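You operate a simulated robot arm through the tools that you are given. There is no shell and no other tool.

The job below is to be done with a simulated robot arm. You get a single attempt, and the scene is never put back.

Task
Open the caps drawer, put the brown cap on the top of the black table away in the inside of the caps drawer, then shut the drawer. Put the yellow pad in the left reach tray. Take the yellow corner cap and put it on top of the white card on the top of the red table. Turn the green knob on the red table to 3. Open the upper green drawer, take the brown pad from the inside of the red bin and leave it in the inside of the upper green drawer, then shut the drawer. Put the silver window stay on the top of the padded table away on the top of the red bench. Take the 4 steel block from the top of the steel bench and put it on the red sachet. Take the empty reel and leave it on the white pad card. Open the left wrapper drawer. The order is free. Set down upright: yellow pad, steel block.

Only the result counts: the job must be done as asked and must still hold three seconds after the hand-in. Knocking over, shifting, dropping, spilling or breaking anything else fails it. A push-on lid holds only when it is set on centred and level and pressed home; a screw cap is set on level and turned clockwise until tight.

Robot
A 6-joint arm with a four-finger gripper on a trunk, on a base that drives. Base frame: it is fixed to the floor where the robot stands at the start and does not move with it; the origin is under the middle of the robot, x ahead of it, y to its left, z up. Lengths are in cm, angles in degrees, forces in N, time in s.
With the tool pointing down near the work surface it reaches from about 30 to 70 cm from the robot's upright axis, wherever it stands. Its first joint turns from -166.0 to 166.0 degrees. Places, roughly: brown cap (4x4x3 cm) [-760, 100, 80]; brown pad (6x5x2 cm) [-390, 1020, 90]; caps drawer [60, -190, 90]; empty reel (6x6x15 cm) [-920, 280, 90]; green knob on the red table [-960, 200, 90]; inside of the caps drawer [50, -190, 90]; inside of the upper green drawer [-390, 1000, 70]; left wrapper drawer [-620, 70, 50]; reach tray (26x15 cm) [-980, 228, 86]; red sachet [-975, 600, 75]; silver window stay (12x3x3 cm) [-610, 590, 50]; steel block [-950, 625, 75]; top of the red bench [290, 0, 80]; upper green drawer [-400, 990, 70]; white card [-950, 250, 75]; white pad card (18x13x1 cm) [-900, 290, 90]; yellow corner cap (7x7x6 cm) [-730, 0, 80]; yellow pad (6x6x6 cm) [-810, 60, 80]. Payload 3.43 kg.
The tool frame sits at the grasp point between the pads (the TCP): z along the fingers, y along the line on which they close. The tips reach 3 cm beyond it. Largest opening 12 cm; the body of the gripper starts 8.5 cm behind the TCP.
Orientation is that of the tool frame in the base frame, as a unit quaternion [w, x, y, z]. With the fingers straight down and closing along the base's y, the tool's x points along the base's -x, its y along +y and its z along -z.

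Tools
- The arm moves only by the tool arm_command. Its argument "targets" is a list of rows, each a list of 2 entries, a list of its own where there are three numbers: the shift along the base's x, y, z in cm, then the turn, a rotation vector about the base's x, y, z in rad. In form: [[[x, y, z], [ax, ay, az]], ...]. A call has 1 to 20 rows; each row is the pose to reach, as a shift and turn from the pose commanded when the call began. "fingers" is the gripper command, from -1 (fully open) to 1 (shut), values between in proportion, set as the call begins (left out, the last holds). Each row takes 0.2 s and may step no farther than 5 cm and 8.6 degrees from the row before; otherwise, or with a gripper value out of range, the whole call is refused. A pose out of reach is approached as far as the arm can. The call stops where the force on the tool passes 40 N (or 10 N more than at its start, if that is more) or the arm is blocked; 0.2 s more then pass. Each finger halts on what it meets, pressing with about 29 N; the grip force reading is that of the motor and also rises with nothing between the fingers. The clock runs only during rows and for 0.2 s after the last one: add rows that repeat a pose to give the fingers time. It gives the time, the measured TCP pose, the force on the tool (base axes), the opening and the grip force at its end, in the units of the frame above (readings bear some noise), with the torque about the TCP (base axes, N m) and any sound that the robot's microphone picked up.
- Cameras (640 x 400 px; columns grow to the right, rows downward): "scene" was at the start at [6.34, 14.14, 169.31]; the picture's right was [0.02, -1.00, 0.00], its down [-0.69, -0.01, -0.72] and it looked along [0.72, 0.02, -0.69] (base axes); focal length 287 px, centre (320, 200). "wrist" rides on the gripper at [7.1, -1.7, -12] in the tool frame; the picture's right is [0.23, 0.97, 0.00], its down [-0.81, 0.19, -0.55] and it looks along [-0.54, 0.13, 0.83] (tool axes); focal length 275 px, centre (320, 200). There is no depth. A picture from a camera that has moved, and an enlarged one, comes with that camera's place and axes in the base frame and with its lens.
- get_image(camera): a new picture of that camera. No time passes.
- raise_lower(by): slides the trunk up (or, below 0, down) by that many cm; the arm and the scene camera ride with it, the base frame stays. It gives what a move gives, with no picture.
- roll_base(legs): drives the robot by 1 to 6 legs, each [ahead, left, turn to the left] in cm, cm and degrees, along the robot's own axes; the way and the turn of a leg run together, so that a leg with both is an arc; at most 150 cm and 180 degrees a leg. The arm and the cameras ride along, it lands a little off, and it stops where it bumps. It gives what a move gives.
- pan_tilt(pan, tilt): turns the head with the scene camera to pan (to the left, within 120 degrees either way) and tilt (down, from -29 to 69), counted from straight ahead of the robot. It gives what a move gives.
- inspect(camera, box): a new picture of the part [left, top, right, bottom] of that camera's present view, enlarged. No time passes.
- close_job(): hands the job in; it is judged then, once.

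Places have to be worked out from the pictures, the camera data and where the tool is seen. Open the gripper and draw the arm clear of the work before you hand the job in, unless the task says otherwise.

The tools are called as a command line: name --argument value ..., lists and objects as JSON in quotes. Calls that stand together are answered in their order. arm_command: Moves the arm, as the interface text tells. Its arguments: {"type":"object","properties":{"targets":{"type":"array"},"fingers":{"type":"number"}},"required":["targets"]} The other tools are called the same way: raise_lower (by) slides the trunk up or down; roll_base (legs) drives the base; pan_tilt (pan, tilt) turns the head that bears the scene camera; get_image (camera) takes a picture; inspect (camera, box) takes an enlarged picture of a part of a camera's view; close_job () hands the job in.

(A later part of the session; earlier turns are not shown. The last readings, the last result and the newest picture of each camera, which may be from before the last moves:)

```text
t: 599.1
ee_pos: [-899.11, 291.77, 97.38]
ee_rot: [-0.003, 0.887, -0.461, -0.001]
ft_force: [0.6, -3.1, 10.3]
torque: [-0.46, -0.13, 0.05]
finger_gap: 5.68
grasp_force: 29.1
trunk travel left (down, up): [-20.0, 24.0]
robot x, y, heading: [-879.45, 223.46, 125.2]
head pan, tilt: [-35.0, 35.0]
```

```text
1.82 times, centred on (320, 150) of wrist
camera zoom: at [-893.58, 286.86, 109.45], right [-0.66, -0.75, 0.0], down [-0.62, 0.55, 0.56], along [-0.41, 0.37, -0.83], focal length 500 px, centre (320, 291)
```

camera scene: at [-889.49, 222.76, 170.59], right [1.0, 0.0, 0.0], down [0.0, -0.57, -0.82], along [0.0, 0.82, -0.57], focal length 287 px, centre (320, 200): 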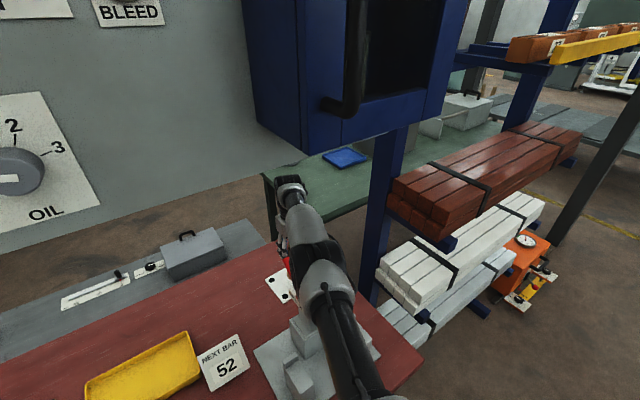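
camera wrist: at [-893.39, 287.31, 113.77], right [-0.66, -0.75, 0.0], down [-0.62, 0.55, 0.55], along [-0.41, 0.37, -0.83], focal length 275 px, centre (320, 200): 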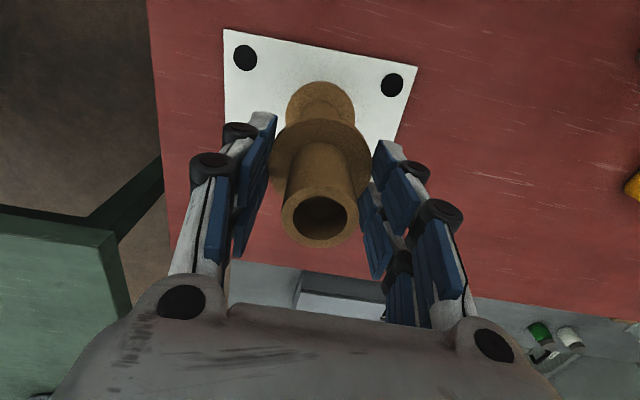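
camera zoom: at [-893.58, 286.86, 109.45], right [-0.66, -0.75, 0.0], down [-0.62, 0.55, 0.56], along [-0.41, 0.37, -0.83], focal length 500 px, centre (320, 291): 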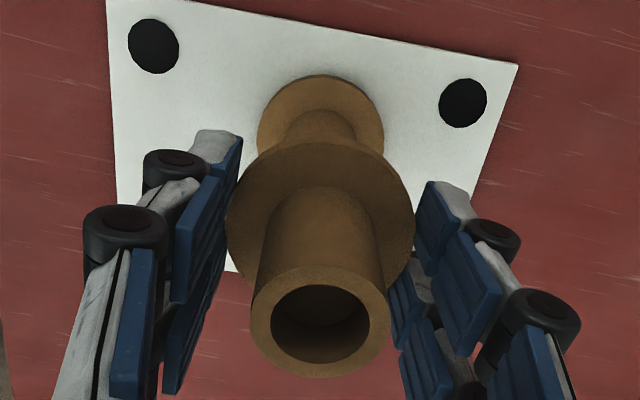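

Contact on the card. I open the fingers and lift clear.

arm_command --targets '[[[0, 0, 0.2], [0, 0, 0]], [[0, 0, 0.2], [0, 0, 0]], [[0, 0, 0.2], [0, 0, 0]]]' --fingers -0.25

arm_command --targets '[[[0, 0, 1.5], [0, 0, 0]], [[0, 0, 3.5], [0, 0, 0]], [[0, 0, 5.5], [0, 0, 0]], [[0, 0, 6.5], [0, 0, 0]]]'

get_image --camera "wrist"

get_image --camera "scene"

```text
t: 599.9
ee_pos: [-899.14, 291.8, 97.54]
ee_rot: [0.0, 0.888, -0.46, 0.0]
ft_force: [0.0, 0.3, -0.3]
torque: [0.0, -0.01, 0.01]
finger_gap: 7.49
grasp_force: 0.0
trunk travel left (down, up): [-20.0, 24.0]
robot x, y, heading: [-879.39, 223.67, 125.4]
head pan, tilt: [-35.0, 35.0]
```

```text
t: 600.9
ee_pos: [-899.04, 291.72, 103.83]
ee_rot: [0.0, 0.888, -0.461, 0.001]
ft_force: [0.1, 0.1, -0.3]
torque: [0.02, 0.0, 0.0]
finger_gap: 7.51
grasp_force: 0.1
trunk travel left (down, up): [-20.0, 24.0]
robot x, y, heading: [-879.35, 223.33, 125.2]
head pan, tilt: [-35.0, 35.0]
```

```text
taken
camera wrist: at [-893.53, 286.95, 115.83], right [-0.66, -0.75, 0.0], down [-0.62, 0.55, 0.55], along [-0.41, 0.37, -0.83], focal length 275 px, centre (320, 200)
```

wrist: 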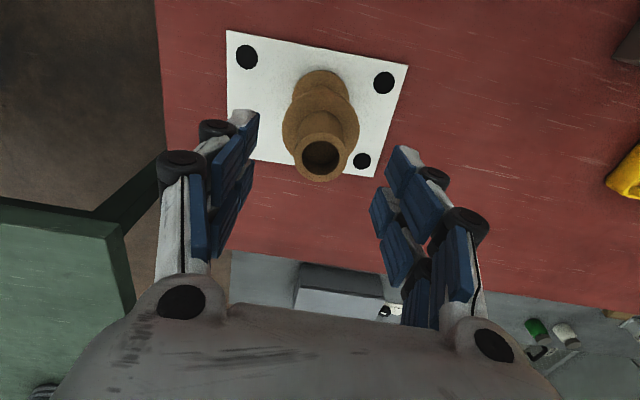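

```text
taken
camera scene: at [-889.6, 222.66, 170.59], right [1.0, 0.0, 0.0], down [0.0, -0.57, -0.82], along [0.0, 0.82, -0.57], focal length 287 px, centre (320, 200)
```

scene: 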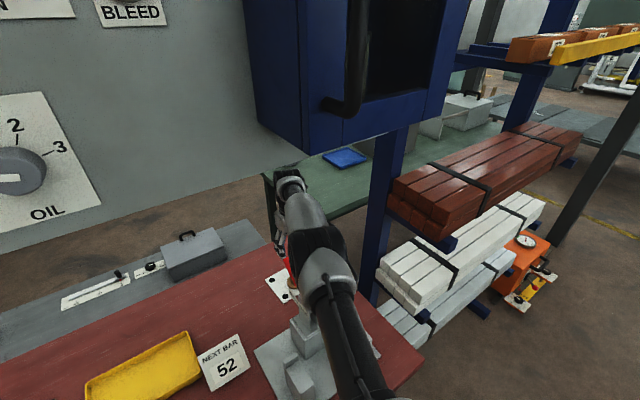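

The reel stands on the pad card. I rise 1.7 cm so that the fingers clear its top, go back left the way I came, and then withdraw.

arm_command --targets '[[[0, 0, 1.7], [0, 0, 0]], [[-2.7, -2.1, 1.7], [0, 0, 0]], [[-5.4, -4.2, 1.7], [0, 0, 0]], [[-8.1, -6.3, 1.7], [0, 0, 0]], [[-10.8, -8.4, 1.7], [0, 0, 0]], [[-13.5, -10.5, 1.7], [0, 0, 0]], [[-16.2, -12.6, 1.7], [0, 0, 0]], [[-18.9, -14.7, 1.7], [0, 0, 0]], [[-21.6, -16.8, 1.7], [0, 0, 0]]]'

arm_command --targets '[[[2, -2.9, 0], [0, 0, 0]], [[4, -5.8, 0], [0, 0, 0]], [[6, -8.7, 0], [0, 0, 0]], [[8, -11.6, 0], [0, 0, 0]], [[10, -14.5, 0], [0, 0, 0]], [[12, -17.4, 1], [0, 0, 0]], [[14, -20.3, 3], [0, 0, 0]], [[16, -23.2, 5], [0, 0, 0]]]'

pan_tilt --pan -15 --tilt 40

get_image --camera "scene"

```text
t: 602.9
ee_pos: [-920.53, 275.41, 105.52]
ee_rot: [0.0, 0.887, -0.461, -0.001]
ft_force: [0.1, -0.3, 0.8]
torque: [0.01, -0.01, 0.04]
finger_gap: 7.52
grasp_force: 0.1
trunk travel left (down, up): [-20.0, 24.0]
robot x, y, heading: [-879.2, 223.81, 125.1]
head pan, tilt: [-35.0, 35.0]
```

```text
t: 604.7
ee_pos: [-904.56, 251.42, 110.44]
ee_rot: [0.0, 0.888, -0.461, 0.001]
ft_force: [0.8, -0.4, 0.2]
torque: [-0.01, 0.02, 0.0]
finger_gap: 7.52
grasp_force: 0.1
trunk travel left (down, up): [-20.0, 24.0]
robot x, y, heading: [-879.79, 223.79, 125.5]
head pan, tilt: [-35.0, 35.0]
```

```text
t: 605.6
ee_pos: [-904.64, 251.52, 110.41]
ee_rot: [0.0, 0.887, -0.461, 0.0]
ft_force: [-0.3, 0.2, 0.1]
torque: [0.0, 0.02, -0.01]
finger_gap: 7.5
grasp_force: 0.0
trunk travel left (down, up): [-20.0, 24.0]
robot x, y, heading: [-879.35, 223.59, 125.4]
head pan, tilt: [-15.0, 40.0]
```

```text
taken
camera scene: at [-892.49, 221.84, 169.84], right [0.94, 0.35, 0.0], down [0.22, -0.6, -0.77], along [-0.26, 0.72, -0.64], focal length 287 px, centre (320, 200)
```

scene: 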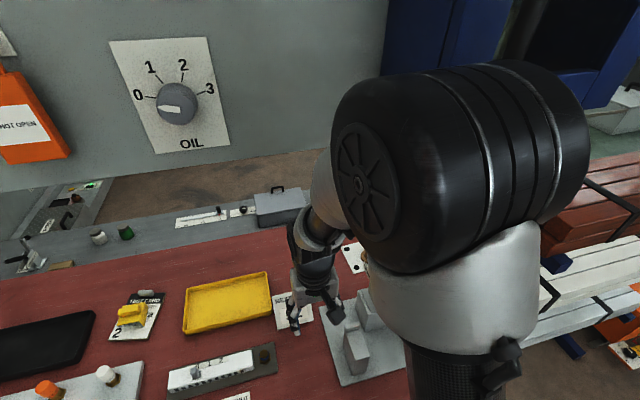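

Clear. I back off 55 cm, turn around to face the black table, and shift to the yellow pad.

roll_base --legs '[[-55, 0, 0]]'

pan_tilt --pan 0 --tilt 38

inspect --camera "scene" --box '[160, 120, 480, 300]'

roll_base --legs '[[0, 0, 180], [0, -34, 0]]'

pan_tilt --pan 0 --tilt 35

get_image --camera "scene"

```text
t: 608.7
ee_pos: [-873.24, 207.16, 110.43]
ee_rot: [0.0, 0.886, -0.464, 0.0]
ft_force: [-0.1, -0.1, -0.5]
torque: [0.01, 0.02, 0.01]
finger_gap: 7.5
grasp_force: 0.1
trunk travel left (down, up): [-20.0, 24.0]
robot x, y, heading: [-848.03, 179.24, 125.0]
head pan, tilt: [-15.0, 40.0]
```

```text
t: 609.5
ee_pos: [-873.2, 207.25, 110.38]
ee_rot: [0.0, 0.886, -0.464, 0.0]
ft_force: [1.2, 0.4, -0.4]
torque: [0.0, 0.02, -0.01]
finger_gap: 7.51
grasp_force: 0.0
trunk travel left (down, up): [-20.0, 24.0]
robot x, y, heading: [-848.0, 179.19, 124.8]
head pan, tilt: [0.0, 38.0]
```

```text
2.00 times, centred on (320, 210) of scene
camera zoom: at [-863.35, 176.52, 170.13], right [0.82, 0.57, 0.0], down [0.35, -0.51, -0.79], along [-0.45, 0.65, -0.62], focal length 575 px, centre (320, 180)
```

zoom: 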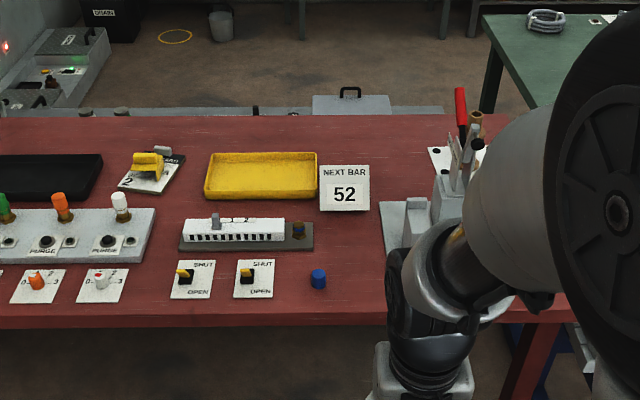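

```text
t: 619.0
ee_pos: [-853.33, 131.11, 110.3]
ee_rot: [0.0, 0.481, 0.877, -0.001]
ft_force: [-0.4, 0.4, 0.2]
torque: [-0.01, -0.03, 0.0]
finger_gap: 7.53
grasp_force: 0.1
trunk travel left (down, up): [-20.0, 24.0]
robot x, y, heading: [-877.29, 160.7, -57.4]
head pan, tilt: [0.0, 38.0]
```

```text
t: 619.6
ee_pos: [-853.24, 131.23, 110.43]
ee_rot: [-0.001, 0.481, 0.877, 0.0]
ft_force: [0.5, -0.3, 0.0]
torque: [-0.01, -0.01, 0.02]
finger_gap: 7.52
grasp_force: 0.0
trunk travel left (down, up): [-20.0, 24.0]
robot x, y, heading: [-877.0, 160.22, -57.4]
head pan, tilt: [0.0, 35.0]
```

```text
taken
camera scene: at [-861.66, 162.06, 170.59], right [-0.84, -0.54, 0.0], down [-0.31, 0.48, -0.82], along [0.44, -0.69, -0.57], focal length 287 px, centre (320, 200)
```

scene: 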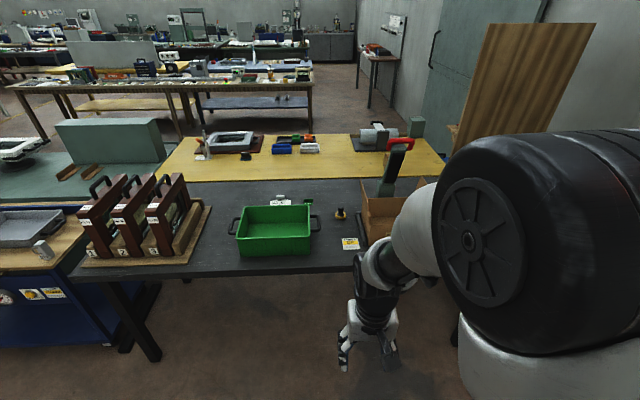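

The yellow pad is next to the green bin at about (-808.6, 60). I square up and drive ahead 60 cm.

roll_base --legs '[[0, 0, 2.4], [58, 0, 0]]'

pan_tilt --pan 0 --tilt 50

get_image --camera "scene"

get_image --camera "wrist"

inspect --camera "scene" --box '[290, 150, 450, 270]'

```text
t: 623.3
ee_pos: [-819.6, 84.85, 110.46]
ee_rot: [0.0, 0.467, 0.884, 0.001]
ft_force: [0.1, 0.4, -1.2]
torque: [0.03, 0.01, 0.0]
finger_gap: 7.5
grasp_force: 0.0
trunk travel left (down, up): [-20.0, 24.0]
robot x, y, heading: [-844.12, 112.96, -55.2]
head pan, tilt: [0.0, 35.0]
```

```text
t: 624.1
ee_pos: [-819.49, 85.03, 110.36]
ee_rot: [0.0, 0.466, 0.885, 0.0]
ft_force: [0.5, -0.4, 0.1]
torque: [0.04, 0.0, 0.01]
finger_gap: 7.48
grasp_force: 0.1
trunk travel left (down, up): [-20.0, 24.0]
robot x, y, heading: [-844.76, 113.37, -55.4]
head pan, tilt: [0.0, 50.0]
```

```text
taken
camera scene: at [-829.6, 116.34, 168.42], right [-0.82, -0.57, 0.0], down [-0.43, 0.63, -0.64], along [0.37, -0.53, -0.77], focal length 287 px, centre (320, 200)
```

scene: 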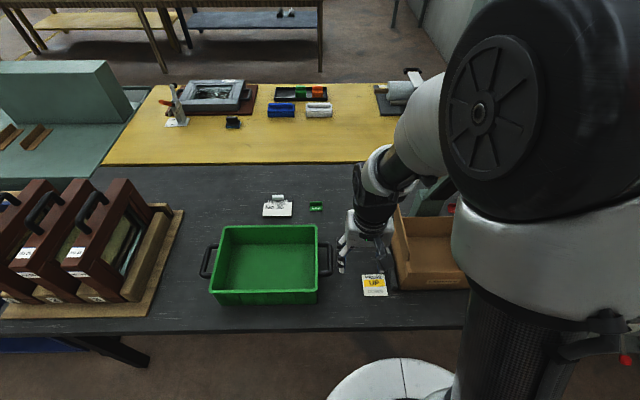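

```text
taken
camera wrist: at [-824.87, 89.94, 122.45], right [0.67, 0.74, 0.0], down [0.62, -0.56, 0.55], along [0.41, -0.37, -0.83], focal length 275 px, centre (320, 200)
```

wrist: 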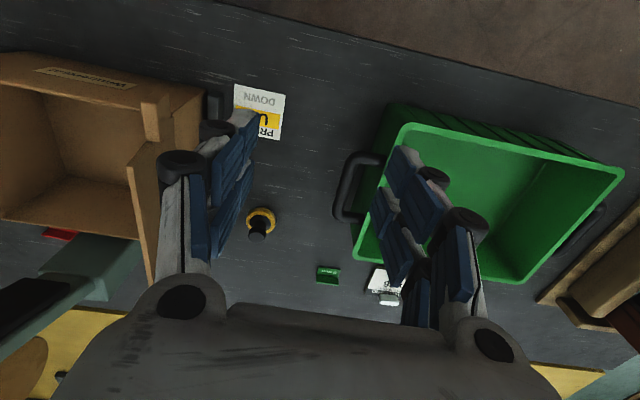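

```text
3.33 times, centred on (370, 210) of scene
camera zoom: at [-829.6, 116.34, 168.42], right [-0.82, -0.57, 0.0], down [-0.43, 0.63, -0.64], along [0.37, -0.53, -0.77], focal length 958 px, centre (153, 167)
```

zoom: 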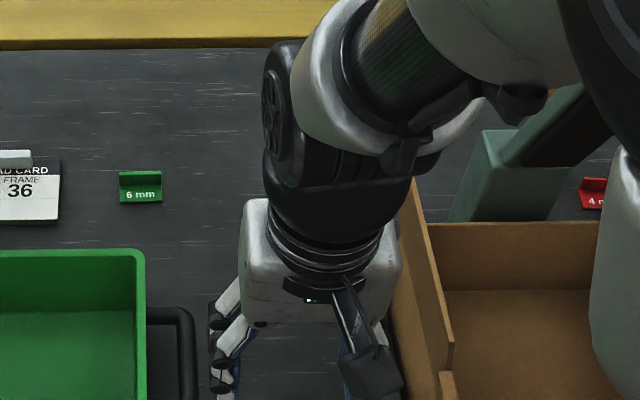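

The pad is a yellow disc with a dark knob at about (-808.8, 60.6). I move above it at z≈100.

arm_command --targets '[[[1.3, -3, 0], [0, 0, 0]], [[2.7, -6.1, 0], [0, 0, 0]], [[4, -9.1, 0], [0, 0, 0]], [[5.3, -12.2, -1], [0, 0, 0]], [[6.7, -15.2, -3], [0, 0, 0]], [[8, -18.3, -5], [0, 0, 0]], [[9.4, -21.3, -7], [0, 0, 0]], [[10.7, -24.4, -9], [0, 0, 0]], [[10.7, -24.4, -10], [0, 0, 0]]]'

get_image --camera "wrist"

inspect --camera "scene" --box '[280, 120, 440, 260]'

```text
t: 626.1
ee_pos: [-808.93, 60.52, 100.38]
ee_rot: [0.0, 0.467, 0.884, 0.0]
ft_force: [0.1, 0.3, 0.9]
torque: [0.01, -0.02, 0.02]
finger_gap: 7.5
grasp_force: 0.1
trunk travel left (down, up): [-20.0, 24.0]
robot x, y, heading: [-844.38, 113.31, -55.5]
head pan, tilt: [0.0, 50.0]
```

```text
taken
camera wrist: at [-814.24, 65.52, 112.49], right [0.67, 0.74, 0.0], down [0.62, -0.56, 0.55], along [0.41, -0.37, -0.83], focal length 275 px, centre (320, 200)
```

wrist: 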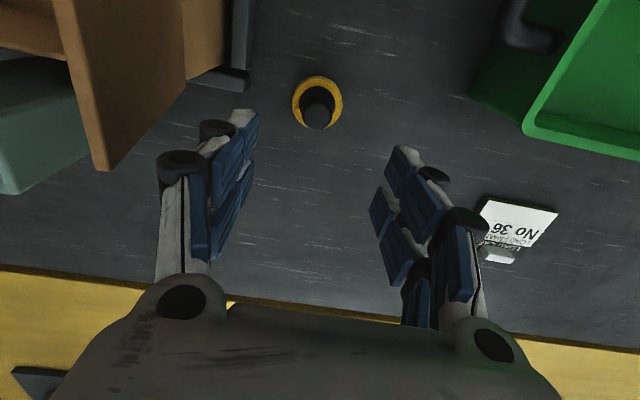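

```text
2.86 times, centred on (360, 190) of scene
camera zoom: at [-829.63, 116.39, 168.42], right [-0.82, -0.57, 0.0], down [-0.43, 0.63, -0.64], along [0.37, -0.53, -0.77], focal length 821 px, centre (206, 229)
```

zoom: 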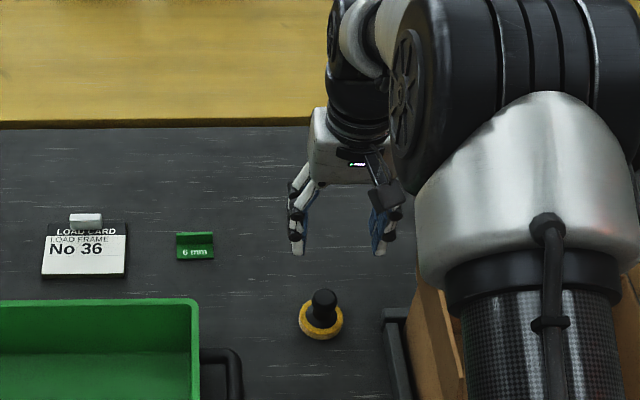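

The pad's knob is just below. I narrow the fingers to 5 cm, go down to TCP z≈86 and check.

arm_command --targets '[[[0.2, -0.3, -3], [0, 0, 0]], [[0.3, -0.5, -6], [0, 0, 0]], [[0.3, -0.5, -9], [0, 0, 0]], [[0.3, -0.5, -12], [0, 0, 0]], [[0.3, -0.5, -14.2], [0, 0, 0]], [[0.3, -0.5, -14.2], [0, 0, 0]]]' --fingers 0.167

inspect --camera "wrist" --box '[220, 60, 420, 260]'

inspect --camera "scene" --box '[320, 180, 440, 280]'

```text
t: 627.5
ee_pos: [-808.56, 59.91, 86.32]
ee_rot: [-0.001, 0.466, 0.885, 0.0]
ft_force: [0.2, -0.1, -0.4]
torque: [0.02, 0.03, -0.06]
finger_gap: 4.98
grasp_force: 0.0
trunk travel left (down, up): [-20.0, 24.0]
robot x, y, heading: [-844.36, 113.33, -55.3]
head pan, tilt: [0.0, 50.0]
```

```text
2.00 times, centred on (320, 160) of wrist
camera zoom: at [-813.95, 64.92, 98.32], right [0.67, 0.74, 0.0], down [0.62, -0.56, 0.55], along [0.41, -0.37, -0.83], focal length 551 px, centre (320, 280)
```

zoom: 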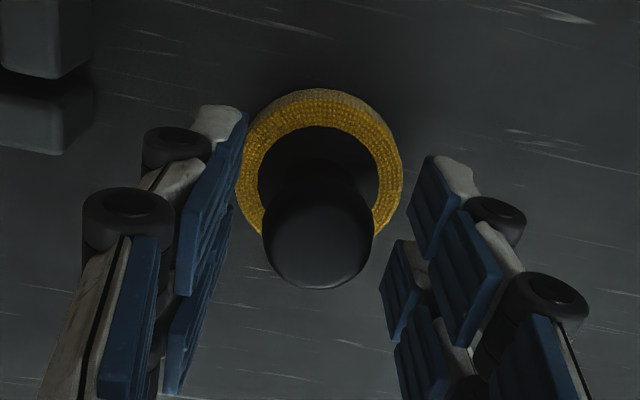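

```text
4.00 times, centred on (380, 230) of scene
camera zoom: at [-829.61, 116.35, 168.42], right [-0.82, -0.57, 0.0], down [-0.43, 0.63, -0.64], along [0.37, -0.53, -0.77], focal length 1149 px, centre (80, 80)
```

zoom: 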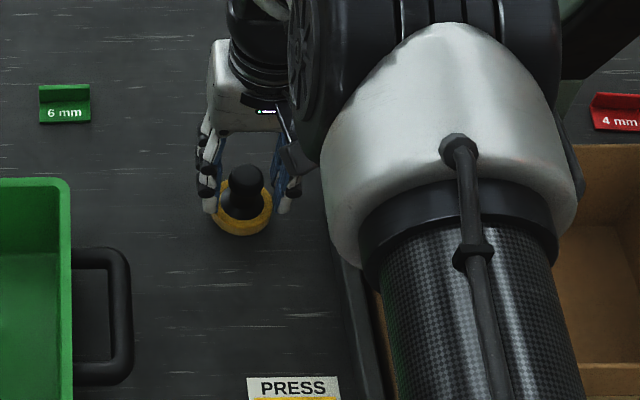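

The knob is centred; I go 0.6 cm lower and close.

arm_command --targets '[[[0, 0, -0.6], [0, 0, 0]], [[0, 0, -0.6], [0, 0, 0]]]'

arm_command --targets '[[[0, 0, 0], [0, 0, 0]], [[0, 0, 0], [0, 0, 0]], [[0, 0, 0], [0, 0, 0]], [[0, 0, 0], [0, 0, 0]]]' --fingers 1

inspect --camera "wrist" --box '[220, 60, 420, 260]'

```text
t: 628.1
ee_pos: [-808.64, 60.01, 85.65]
ee_rot: [0.001, 0.467, 0.884, 0.0]
ft_force: [-0.9, 0.2, -0.7]
torque: [0.0, 0.0, 0.02]
finger_gap: 4.99
grasp_force: 0.1
trunk travel left (down, up): [-20.0, 24.0]
robot x, y, heading: [-844.08, 112.87, -55.4]
head pan, tilt: [0.0, 50.0]
```

```text
t: 629.1
ee_pos: [-808.62, 59.9, 85.63]
ee_rot: [0.0, 0.466, 0.885, 0.001]
ft_force: [-0.6, -0.6, 0.3]
torque: [-0.01, -0.01, -0.04]
finger_gap: 2.42
grasp_force: 28.5
trunk travel left (down, up): [-20.0, 24.0]
robot x, y, heading: [-844.28, 112.95, -55.6]
head pan, tilt: [0.0, 50.0]
```

```text
2.00 times, centred on (320, 160) of wrist
camera zoom: at [-814.02, 64.98, 97.68], right [0.67, 0.74, 0.0], down [0.62, -0.56, 0.55], along [0.41, -0.37, -0.83], focal length 551 px, centre (320, 280)
```

zoom: 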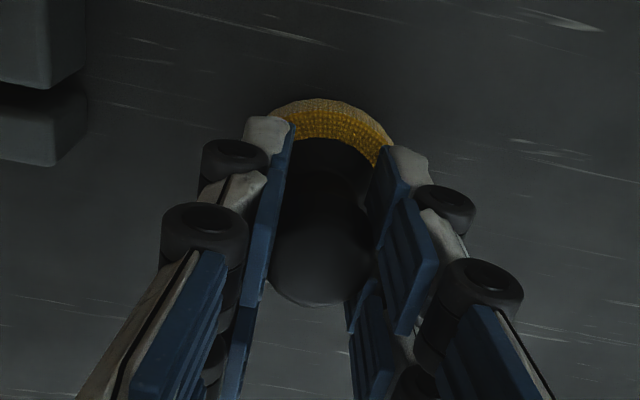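

The pad is gripped by its knob (gap 2.42). I lift it, retract, back off and turn to the red table.

arm_command --targets '[[[0, 0, 2], [0, 0, 0]], [[0, 0, 6], [0, 0, 0]], [[0, 0, 10], [0, 0, 0]], [[0, 0, 14], [0, 0, 0]], [[0, 0, 18], [0, 0, 0]], [[-1.3, 3, 21], [0, 0, 0]], [[-2.7, 6.1, 23], [0, 0, 0]], [[-4, 9.1, 25], [0, 0, 0]], [[-5.3, 12.2, 27], [0, 0, 0]], [[-6.7, 15.2, 29], [0, 0, 0]], [[-8, 18.3, 31], [0, 0, 0]], [[-9.4, 21.3, 33], [0, 0, 0]]]'

get_image --camera "wrist"

roll_base --legs '[[-58, 0, 0], [0, 0, 180], [0, 48, 0]]'

pan_tilt --pan 0 --tilt 38

get_image --camera "scene"

```text
t: 631.7
ee_pos: [-817.82, 81.42, 118.63]
ee_rot: [0.0, 0.466, 0.885, 0.0]
ft_force: [-0.8, 0.0, -0.6]
torque: [-0.03, -0.03, 0.03]
finger_gap: 2.41
grasp_force: 29.4
trunk travel left (down, up): [-20.0, 24.0]
robot x, y, heading: [-844.36, 113.17, -55.3]
head pan, tilt: [0.0, 50.0]
```

```text
taken
camera wrist: at [-823.24, 86.4, 130.63], right [0.67, 0.74, 0.0], down [0.62, -0.56, 0.55], along [0.41, -0.37, -0.83], focal length 275 px, centre (320, 200)
```

wrist: 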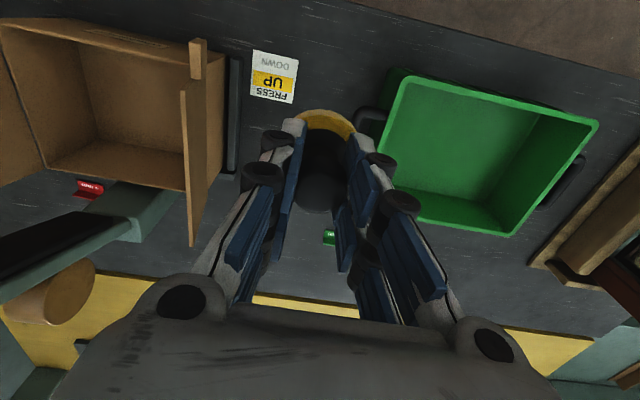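

```text
t: 644.5
ee_pos: [-942.74, 174.92, 118.53]
ee_rot: [-0.001, 0.848, -0.529, 0.001]
ft_force: [-0.1, -0.5, -0.6]
torque: [0.05, -0.06, -0.03]
finger_gap: 2.34
grasp_force: 28.5
trunk travel left (down, up): [-20.0, 24.0]
robot x, y, heading: [-920.71, 139.68, 116.4]
head pan, tilt: [0.0, 50.0]
```

```text
t: 645.2
ee_pos: [-942.73, 174.92, 118.46]
ee_rot: [0.0, 0.849, -0.528, 0.0]
ft_force: [0.0, 0.4, 0.6]
torque: [-0.01, 0.01, 0.01]
finger_gap: 2.33
grasp_force: 28.7
trunk travel left (down, up): [-20.0, 24.0]
robot x, y, heading: [-920.75, 139.37, 116.0]
head pan, tilt: [0.0, 38.0]
```

```text
taken
camera scene: at [-936.25, 139.25, 170.13], right [0.9, 0.44, 0.0], down [0.27, -0.55, -0.79], along [-0.35, 0.71, -0.62], focal length 287 px, centre (320, 200)
```

scene: 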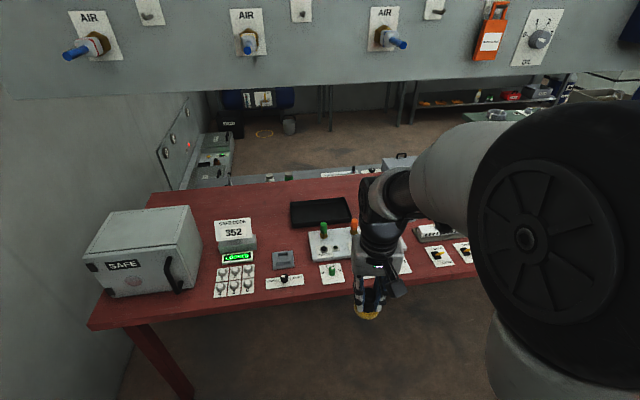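

The heading came out 9° off; I correct it, lower the trunk 10 cm, and drive ahead 45 cm to the tray.

roll_base --legs '[[0, 0, 8.8]]'

raise_lower --by -10

roll_base --legs '[[43, 0, 0]]'

pan_tilt --pan 0 --tilt 40

get_image --camera "scene"

get_image --camera "wrist"

```text
t: 646.3
ee_pos: [-947.93, 171.26, 118.47]
ee_rot: [-0.001, 0.887, -0.461, 0.0]
ft_force: [0.1, 0.9, -1.2]
torque: [0.02, -0.01, 0.0]
finger_gap: 2.34
grasp_force: 28.8
trunk travel left (down, up): [-20.0, 24.0]
robot x, y, heading: [-921.27, 139.15, 124.9]
head pan, tilt: [0.0, 38.0]
```

```text
t: 647.6
ee_pos: [-947.81, 171.14, 108.43]
ee_rot: [0.0, 0.887, -0.461, 0.0]
ft_force: [0.0, 0.2, -0.8]
torque: [0.01, -0.04, 0.01]
finger_gap: 2.33
grasp_force: 29.7
trunk travel left (down, up): [-10.0, 34.0]
robot x, y, heading: [-920.82, 139.84, 125.3]
head pan, tilt: [0.0, 38.0]
```

```text
t: 650.3
ee_pos: [-971.96, 207.8, 108.51]
ee_rot: [-0.001, 0.883, -0.47, 0.001]
ft_force: [-0.1, 0.0, -0.2]
torque: [0.02, -0.04, -0.01]
finger_gap: 2.33
grasp_force: 29.3
trunk travel left (down, up): [-10.0, 34.0]
robot x, y, heading: [-945.67, 175.83, 123.7]
head pan, tilt: [0.0, 38.0]
```

```text
t: 650.9
ee_pos: [-971.89, 207.62, 108.49]
ee_rot: [0.0, 0.882, -0.472, 0.0]
ft_force: [0.5, 0.1, -1.3]
torque: [-0.01, 0.0, 0.0]
finger_gap: 2.32
grasp_force: 29.1
trunk travel left (down, up): [-10.0, 34.0]
robot x, y, heading: [-945.48, 175.3, 124.0]
head pan, tilt: [0.0, 40.0]
```

```text
taken
camera scene: at [-960.73, 172.99, 159.84], right [0.83, 0.56, 0.0], down [0.36, -0.53, -0.77], along [-0.43, 0.64, -0.64], focal length 287 px, centre (320, 200)
```

scene: 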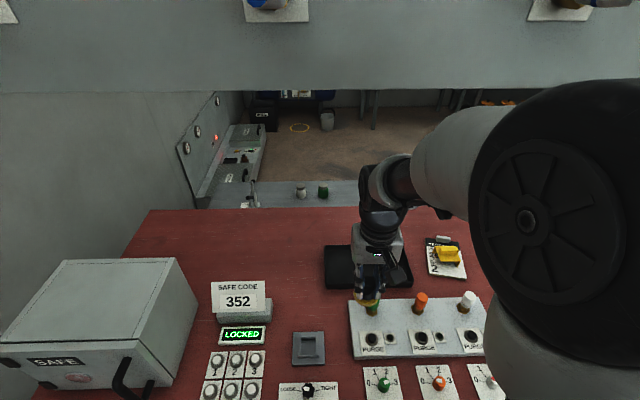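

```text
taken
camera wrist: at [-966.55, 202.76, 120.57], right [-0.68, -0.73, 0.0], down [-0.61, 0.57, 0.55], along [-0.4, 0.38, -0.83], focal length 275 px, centre (320, 200)
```

wrist: 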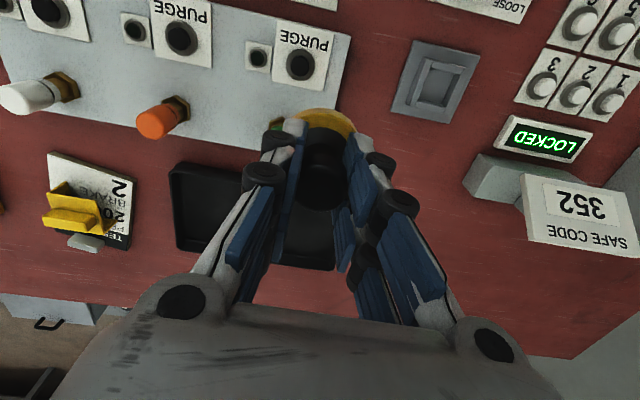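

The tray's centre computes to (-980.7, 228.5). I move the pad over it at z≈104.

arm_command --targets '[[[-1.5, 3.5, 0], [0, 0, 0]], [[-2.9, 6.9, 0], [0, 0, 0]], [[-4.4, 10.4, -1], [0, 0, 0]], [[-5.9, 13.9, -2], [0, 0, 0]], [[-7.3, 17.3, -3.5], [0, 0, 0]], [[-8.8, 20.8, -5], [0, 0, 0]], [[-8.8, 20.8, -5], [0, 0, 0]]]'

get_image --camera "wrist"

get_image --camera "scene"

```text
t: 652.5
ee_pos: [-981.21, 228.24, 103.7]
ee_rot: [0.0, 0.882, -0.471, 0.001]
ft_force: [-0.2, 0.2, -0.9]
torque: [0.01, 0.01, 0.02]
finger_gap: 2.33
grasp_force: 29.5
trunk travel left (down, up): [-10.0, 34.0]
robot x, y, heading: [-945.64, 175.51, 123.9]
head pan, tilt: [0.0, 40.0]
```

```text
taken
camera wrist: at [-975.75, 223.42, 115.81], right [-0.68, -0.73, 0.0], down [-0.61, 0.57, 0.55], along [-0.4, 0.38, -0.83], focal length 275 px, centre (320, 200)
```

wrist: 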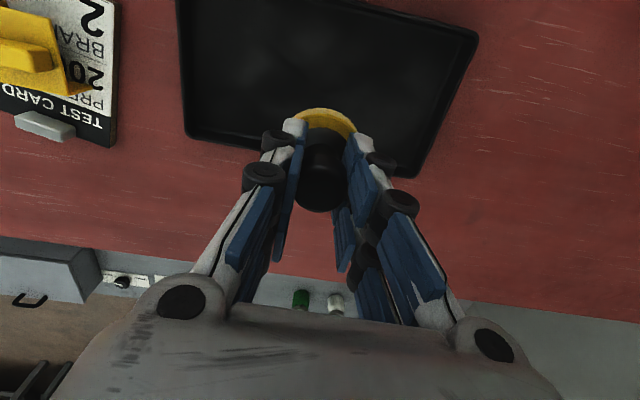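

```text
taken
camera scene: at [-960.7, 172.95, 159.84], right [0.83, 0.56, 0.0], down [0.36, -0.53, -0.77], along [-0.43, 0.64, -0.64], focal length 287 px, centre (320, 200)
```

scene: 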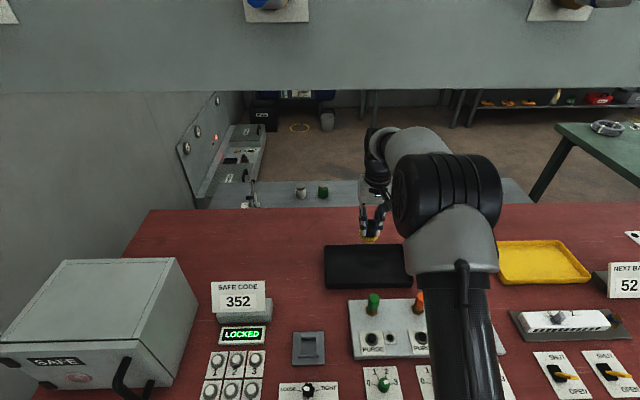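

Over the tray. I shift 1 cm towards its middle and lower the pad.

arm_command --targets '[[[0.3, -0.5, -3], [0, 0, 0]], [[0.6, -0.9, -6], [0, 0, 0]], [[0.6, -0.9, -9], [0, 0, 0]], [[0.6, -0.9, -11.5], [0, 0, 0]]]'

arm_command --targets '[[[0, 0, -0.5], [0, 0, 0]], [[0, 0, -1], [0, 0, 0]]]'

arm_command --targets '[[[0, 0, -0.4], [0, 0, 0]], [[0, 0, -0.8], [0, 0, 0]]]'

```text
t: 653.5
ee_pos: [-980.53, 227.73, 92.15]
ee_rot: [0.0, 0.882, -0.471, 0.001]
ft_force: [-0.3, 0.2, -1.0]
torque: [0.0, 0.01, 0.03]
finger_gap: 2.32
grasp_force: 28.9
trunk travel left (down, up): [-10.0, 34.0]
robot x, y, heading: [-945.62, 176.06, 124.2]
head pan, tilt: [0.0, 40.0]
```

```text
t: 654.1
ee_pos: [-980.39, 227.71, 91.16]
ee_rot: [-0.001, 0.882, -0.471, -0.001]
ft_force: [-0.6, -1.0, 6.9]
torque: [-0.16, -0.09, -0.01]
finger_gap: 2.33
grasp_force: 28.9
trunk travel left (down, up): [-10.0, 34.0]
robot x, y, heading: [-945.61, 175.4, 124.1]
head pan, tilt: [0.0, 40.0]
```

```text
t: 654.7
ee_pos: [-980.57, 227.86, 91.01]
ee_rot: [-0.004, 0.882, -0.471, -0.006]
ft_force: [1.4, -4.0, 15.2]
torque: [-0.16, -0.19, 0.01]
finger_gap: 2.33
grasp_force: 28.9
trunk travel left (down, up): [-10.0, 34.0]
robot x, y, heading: [-945.33, 175.66, 123.8]
head pan, tilt: [0.0, 40.0]
stopped in row 2: the force on the tool passed its limit at 41 N (the readings are from after the stop); the commanded pose is now the measured one
```

The pad rests in the tray. I open the fingers and lift away.

arm_command --targets '[[[0, 0, 0.2], [0, 0, 0]], [[0, 0, 0.2], [0, 0, 0]], [[0, 0, 0.2], [0, 0, 0]]]' --fingers 0.1

arm_command --targets '[[[0, 0, 1.5], [0, 0, 0]], [[0, 0, 4], [0, 0, 0]], [[0, 0, 8], [0, 0, 0]], [[0, 0, 11], [0, 0, 0]]]'

get_image --camera "wrist"

inspect --camera "scene" --box '[300, 180, 460, 300]'

```text
t: 655.5
ee_pos: [-980.45, 227.73, 90.95]
ee_rot: [-0.003, 0.882, -0.471, -0.005]
ft_force: [0.0, 0.7, 7.2]
torque: [-0.12, 0.09, -0.02]
finger_gap: 5.56
grasp_force: 0.7
trunk travel left (down, up): [-10.0, 34.0]
robot x, y, heading: [-945.8, 175.58, 123.9]
head pan, tilt: [0.0, 40.0]
```

```text
t: 656.5
ee_pos: [-980.63, 227.77, 102.21]
ee_rot: [-0.002, 0.882, -0.471, -0.006]
ft_force: [1.0, -0.4, -0.1]
torque: [0.01, 0.02, 0.0]
finger_gap: 5.38
grasp_force: 0.0
trunk travel left (down, up): [-10.0, 34.0]
robot x, y, heading: [-945.88, 175.78, 124.2]
head pan, tilt: [0.0, 40.0]
```

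```text
taken
camera wrist: at [-975.12, 222.78, 114.19], right [-0.68, -0.73, 0.0], down [-0.61, 0.56, 0.56], along [-0.41, 0.38, -0.83], focal length 275 px, centre (320, 200)
```

wrist: 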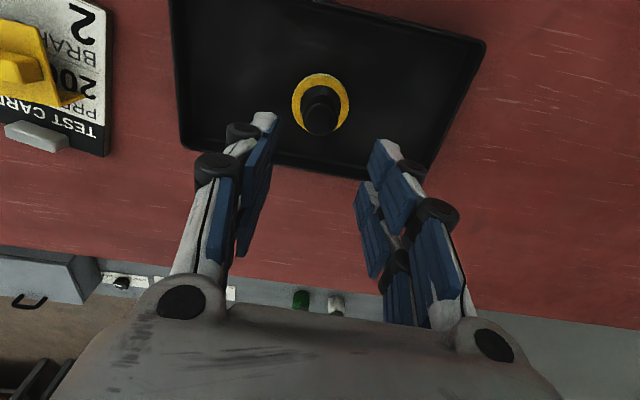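

```text
3.33 times, centred on (380, 240) of scene
camera zoom: at [-960.71, 172.96, 159.84], right [0.83, 0.56, 0.0], down [0.36, -0.53, -0.77], along [-0.43, 0.64, -0.64], focal length 958 px, centre (120, 67)
```

zoom: 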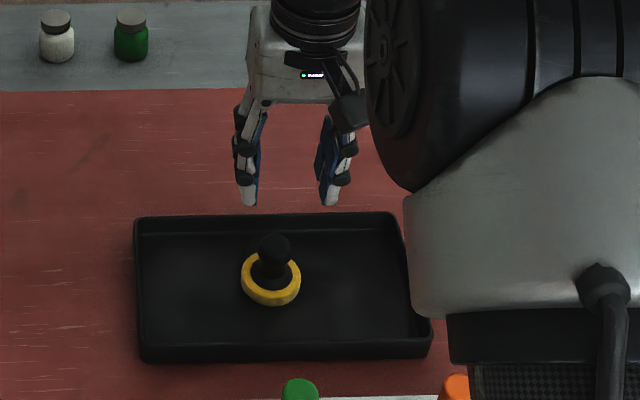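

The yellow pad stands upright in the left (black) tray. I retract, back off, raise the trunk, and drive right towards the main aisle for the steel bench.

arm_command --targets '[[[1.5, -3.5, 1], [0, 0, 0]], [[2.9, -6.9, 2], [0, 0, 0]], [[4.4, -10.4, 3], [0, 0, 0]], [[5.9, -13.9, 4], [0, 0, 0]], [[7.3, -17.3, 5], [0, 0, 0]], [[8.8, -20.8, 6], [0, 0, 0]]]' --fingers -1

roll_base --legs '[[-50, 0, 1]]'

raise_lower --by 10

pan_tilt --pan -10 --tilt 20

get_image --camera "scene"

```text
t: 657.9
ee_pos: [-971.49, 206.5, 107.78]
ee_rot: [-0.003, 0.882, -0.471, -0.005]
ft_force: [0.4, 0.3, 0.1]
torque: [0.02, 0.02, 0.01]
finger_gap: 11.99
grasp_force: 0.1
trunk travel left (down, up): [-10.0, 34.0]
robot x, y, heading: [-945.9, 175.3, 124.2]
head pan, tilt: [0.0, 40.0]
```

```text
t: 660.9
ee_pos: [-943.66, 164.81, 107.79]
ee_rot: [-0.002, 0.887, -0.462, -0.005]
ft_force: [-0.2, 0.0, 0.2]
torque: [0.03, 0.02, 0.0]
finger_gap: 11.99
grasp_force: 0.1
trunk travel left (down, up): [-10.0, 34.0]
robot x, y, heading: [-917.26, 134.35, 125.5]
head pan, tilt: [0.0, 40.0]
```

```text
t: 662.2
ee_pos: [-943.73, 164.91, 117.74]
ee_rot: [-0.002, 0.887, -0.462, -0.005]
ft_force: [-0.3, 0.5, 0.2]
torque: [0.01, 0.03, 0.02]
finger_gap: 12.01
grasp_force: 0.1
trunk travel left (down, up): [-20.0, 24.0]
robot x, y, heading: [-917.08, 134.1, 125.2]
head pan, tilt: [0.0, 40.0]
```

```text
t: 663.0
ee_pos: [-943.69, 164.85, 117.79]
ee_rot: [-0.002, 0.887, -0.462, -0.005]
ft_force: [0.0, 0.0, -0.2]
torque: [0.01, 0.0, -0.03]
finger_gap: 11.99
grasp_force: 0.0
trunk travel left (down, up): [-20.0, 24.0]
robot x, y, heading: [-917.5, 134.37, 125.0]
head pan, tilt: [-10.0, 20.0]
```

```text
taken
camera scene: at [-931.35, 132.95, 172.97], right [0.9, 0.43, 0.0], down [0.15, -0.31, -0.94], along [-0.4, 0.85, -0.34], focal length 287 px, centre (320, 200)
```

scene: 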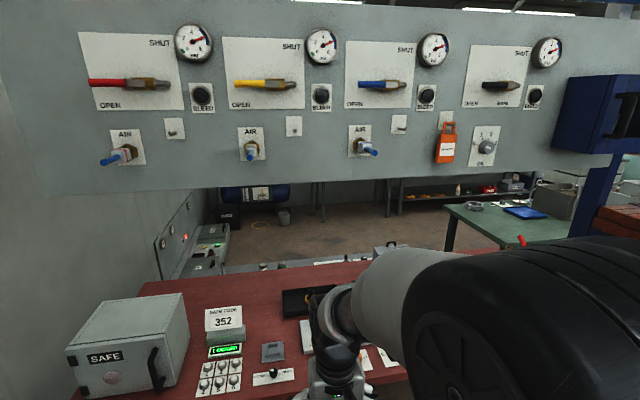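

I drive right about 430 cm along the open strip to the main aisle.

roll_base --legs '[[0, -145, 0], [0, -145, 0], [0, -140, 0]]'

pan_tilt --pan 10 --tilt 20

get_image --camera "scene"

inspect --camera "scene" --box '[0, 80, 260, 242]'

```text
t: 683.8
ee_pos: [-597.86, 422.61, 117.84]
ee_rot: [-0.002, 0.904, -0.427, -0.004]
ft_force: [-0.1, 0.7, -0.2]
torque: [-0.02, 0.05, -0.04]
finger_gap: 11.99
grasp_force: 0.1
trunk travel left (down, up): [-20.0, 24.0]
robot x, y, heading: [-569.34, 394.29, 129.7]
head pan, tilt: [-10.0, 20.0]
```

```text
t: 684.6
ee_pos: [-597.83, 422.67, 117.76]
ee_rot: [-0.003, 0.905, -0.425, -0.005]
ft_force: [0.0, 1.0, 0.8]
torque: [-0.02, 0.01, 0.0]
finger_gap: 11.99
grasp_force: 0.1
trunk travel left (down, up): [-20.0, 24.0]
robot x, y, heading: [-569.1, 394.02, 129.7]
head pan, tilt: [10.0, 20.0]
```

```text
taken
camera scene: at [-585.62, 389.7, 172.98], right [0.65, 0.76, 0.0], down [0.26, -0.22, -0.94], along [-0.72, 0.61, -0.34], focal length 287 px, centre (320, 200)
```

scene: 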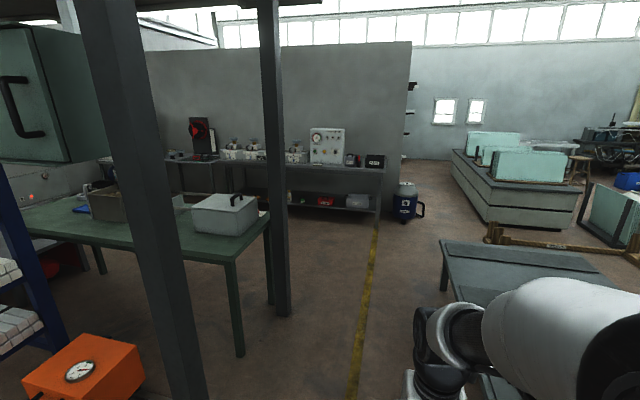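

```text
2.46 times, centred on (130, 161) of scene
camera zoom: at [-585.62, 389.7, 172.98], right [0.65, 0.76, 0.0], down [0.26, -0.22, -0.94], along [-0.72, 0.61, -0.34], focal length 707 px, centre (788, 296)
```

zoom: 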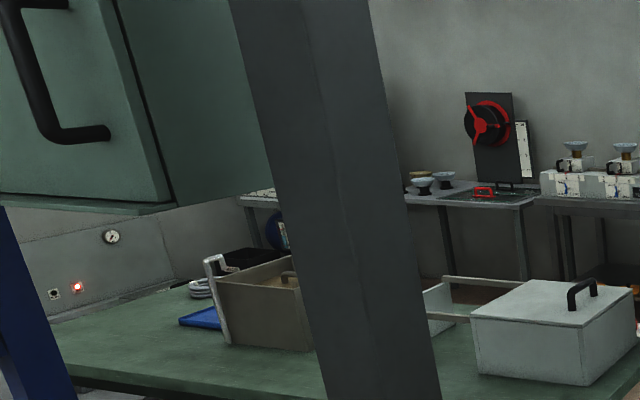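

The steel bench is the long grey one at the far wall. I correct the heading, shift left to pass between the pillars and the padded table, and drive ahead.

roll_base --legs '[[0, 0, -4.7], [0, 38, 0], [110, 0, 0]]'

pan_tilt --pan 0 --tilt 30

get_image --camera "scene"

```text
t: 692.7
ee_pos: [-686.66, 492.35, 117.72]
ee_rot: [-0.003, 0.881, -0.472, -0.005]
ft_force: [0.9, 0.7, 0.0]
torque: [-0.01, -0.02, -0.01]
finger_gap: 11.98
grasp_force: 0.0
trunk travel left (down, up): [-20.0, 24.0]
robot x, y, heading: [-661.01, 461.43, 123.7]
head pan, tilt: [10.0, 20.0]
```

```text
t: 693.4
ee_pos: [-686.58, 492.31, 117.73]
ee_rot: [-0.002, 0.881, -0.473, -0.005]
ft_force: [-0.4, -0.6, 0.2]
torque: [0.0, 0.01, 0.03]
finger_gap: 11.99
grasp_force: 0.0
trunk travel left (down, up): [-20.0, 24.0]
robot x, y, heading: [-660.88, 461.07, 123.4]
head pan, tilt: [0.0, 30.0]
```

```text
taken
camera scene: at [-676.36, 459.17, 171.37], right [0.83, 0.56, 0.0], down [0.28, -0.42, -0.87], along [-0.48, 0.72, -0.5], focal length 287 px, centre (320, 200)
```

scene: 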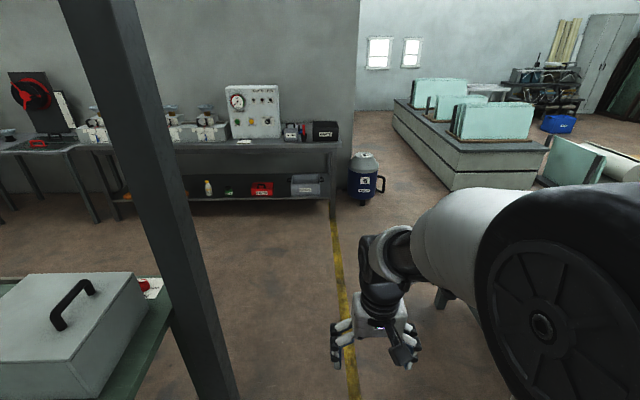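

I continue ahead past the pillar (at e≈-338).

roll_base --legs '[[0, 0, 1.5], [110, 0, 0], [100, 0, 0]]'

pan_tilt --pan 50 --tilt 30

get_image --camera "scene"

inspect --camera "scene" --box '[220, 80, 480, 242]'

```text
t: 704.0
ee_pos: [-801.81, 664.41, 117.84]
ee_rot: [-0.002, 0.881, -0.473, -0.005]
ft_force: [0.0, -0.2, 0.7]
torque: [0.0, -0.01, 0.01]
finger_gap: 12.0
grasp_force: 0.0
trunk travel left (down, up): [-20.0, 24.0]
robot x, y, heading: [-776.0, 633.27, 123.5]
head pan, tilt: [0.0, 30.0]
```

```text
t: 705.2
ee_pos: [-801.84, 664.44, 117.88]
ee_rot: [-0.002, 0.881, -0.472, -0.004]
ft_force: [0.2, -0.2, -0.1]
torque: [-0.02, 0.05, 0.0]
finger_gap: 11.98
grasp_force: 0.1
trunk travel left (down, up): [-20.0, 24.0]
robot x, y, heading: [-776.19, 633.38, 123.6]
head pan, tilt: [50.0, 30.0]
```

```text
taken
camera scene: at [-795.45, 624.66, 171.37], right [0.11, 0.99, 0.0], down [0.5, -0.05, -0.87], along [-0.86, 0.09, -0.5], focal length 287 px, centre (320, 200)
```

scene: 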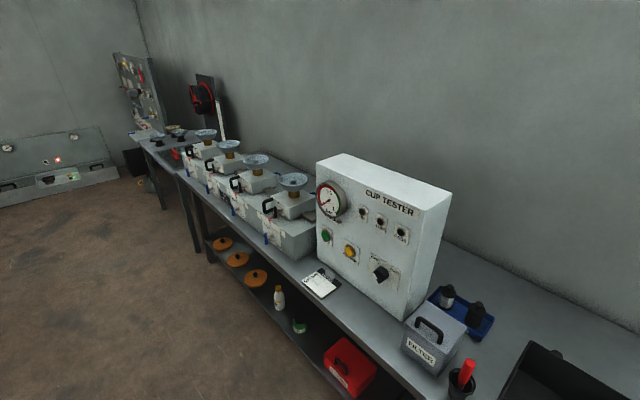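

```text
2.46 times, centred on (350, 161) of scene
camera zoom: at [-795.45, 624.66, 171.37], right [0.11, 0.99, 0.0], down [0.5, -0.05, -0.87], along [-0.86, 0.09, -0.5], focal length 707 px, centre (246, 296)
```

zoom: 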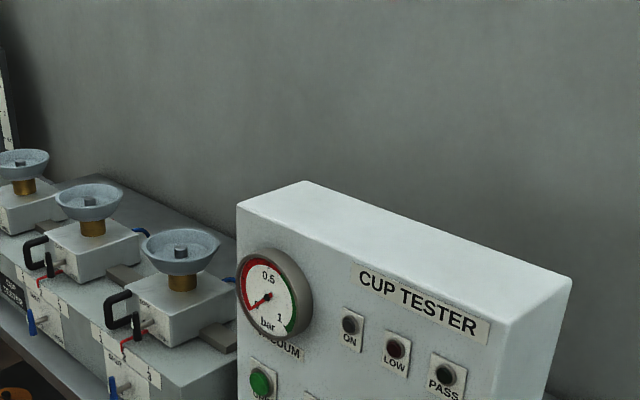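

I turn square and move left along the bench to stand in front of the cup units.

roll_base --legs '[[0, 0, 1.5], [0, 140, 0]]'

pan_tilt --pan 0 --tilt 38

get_image --camera "scene"

inspect --camera "scene" --box '[140, 110, 340, 240]'

inspect --camera "scene" --box '[300, 110, 500, 240]'

```text
t: 712.6
ee_pos: [-917.84, 582.46, 117.85]
ee_rot: [-0.003, 0.887, -0.462, -0.004]
ft_force: [0.4, -0.4, -0.3]
torque: [0.01, 0.01, -0.03]
finger_gap: 11.98
grasp_force: 0.2
trunk travel left (down, up): [-20.0, 24.0]
robot x, y, heading: [-890.82, 551.78, 124.9]
head pan, tilt: [50.0, 30.0]
```

```text
t: 713.8
ee_pos: [-917.73, 582.52, 117.84]
ee_rot: [-0.003, 0.887, -0.462, -0.004]
ft_force: [-0.4, -0.6, 1.0]
torque: [0.05, -0.03, -0.01]
finger_gap: 12.0
grasp_force: 0.1
trunk travel left (down, up): [-20.0, 24.0]
robot x, y, heading: [-891.41, 551.84, 125.2]
head pan, tilt: [0.0, 38.0]
```

```text
taken
camera scene: at [-906.41, 549.19, 170.13], right [0.82, 0.58, 0.0], down [0.35, -0.5, -0.79], along [-0.45, 0.64, -0.62], focal length 287 px, centre (320, 200)
```

scene: 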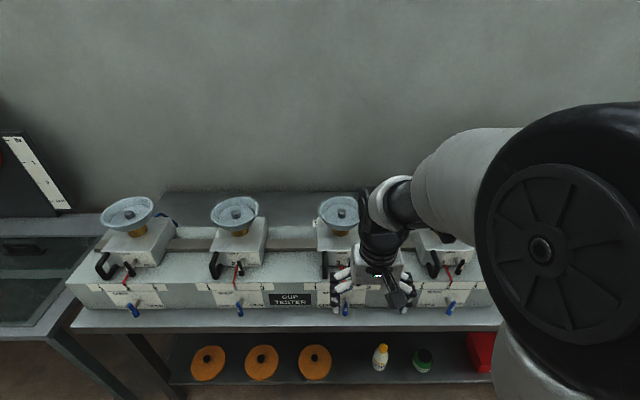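

```text
3.08 times, centred on (240, 175) of scene
camera zoom: at [-906.41, 549.19, 170.13], right [0.82, 0.58, 0.0], down [0.35, -0.5, -0.79], along [-0.45, 0.64, -0.62], focal length 884 px, centre (566, 277)
```

zoom: 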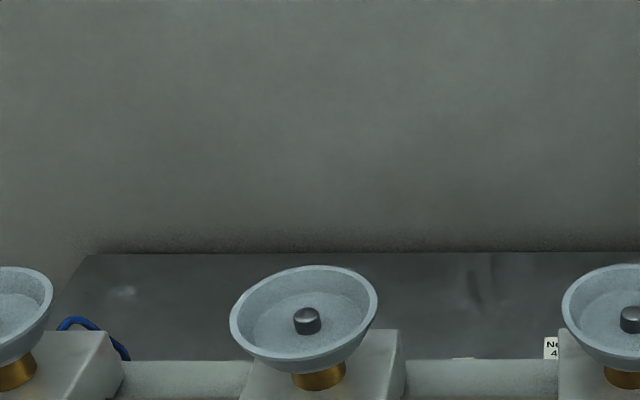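

```text
3.08 times, centred on (400, 175) of scene
camera zoom: at [-906.41, 549.19, 170.13], right [0.82, 0.58, 0.0], down [0.35, -0.5, -0.79], along [-0.45, 0.64, -0.62], focal length 884 px, centre (74, 277)
```

zoom: 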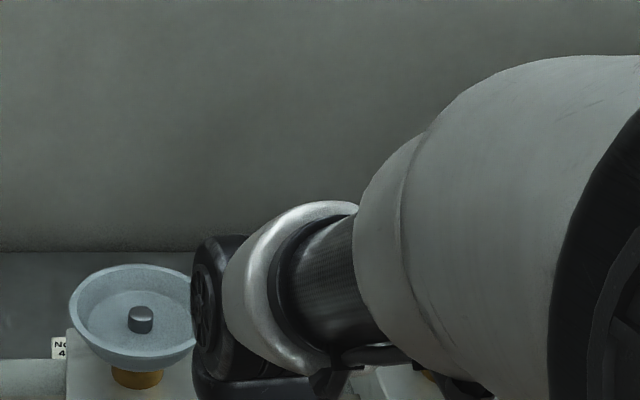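

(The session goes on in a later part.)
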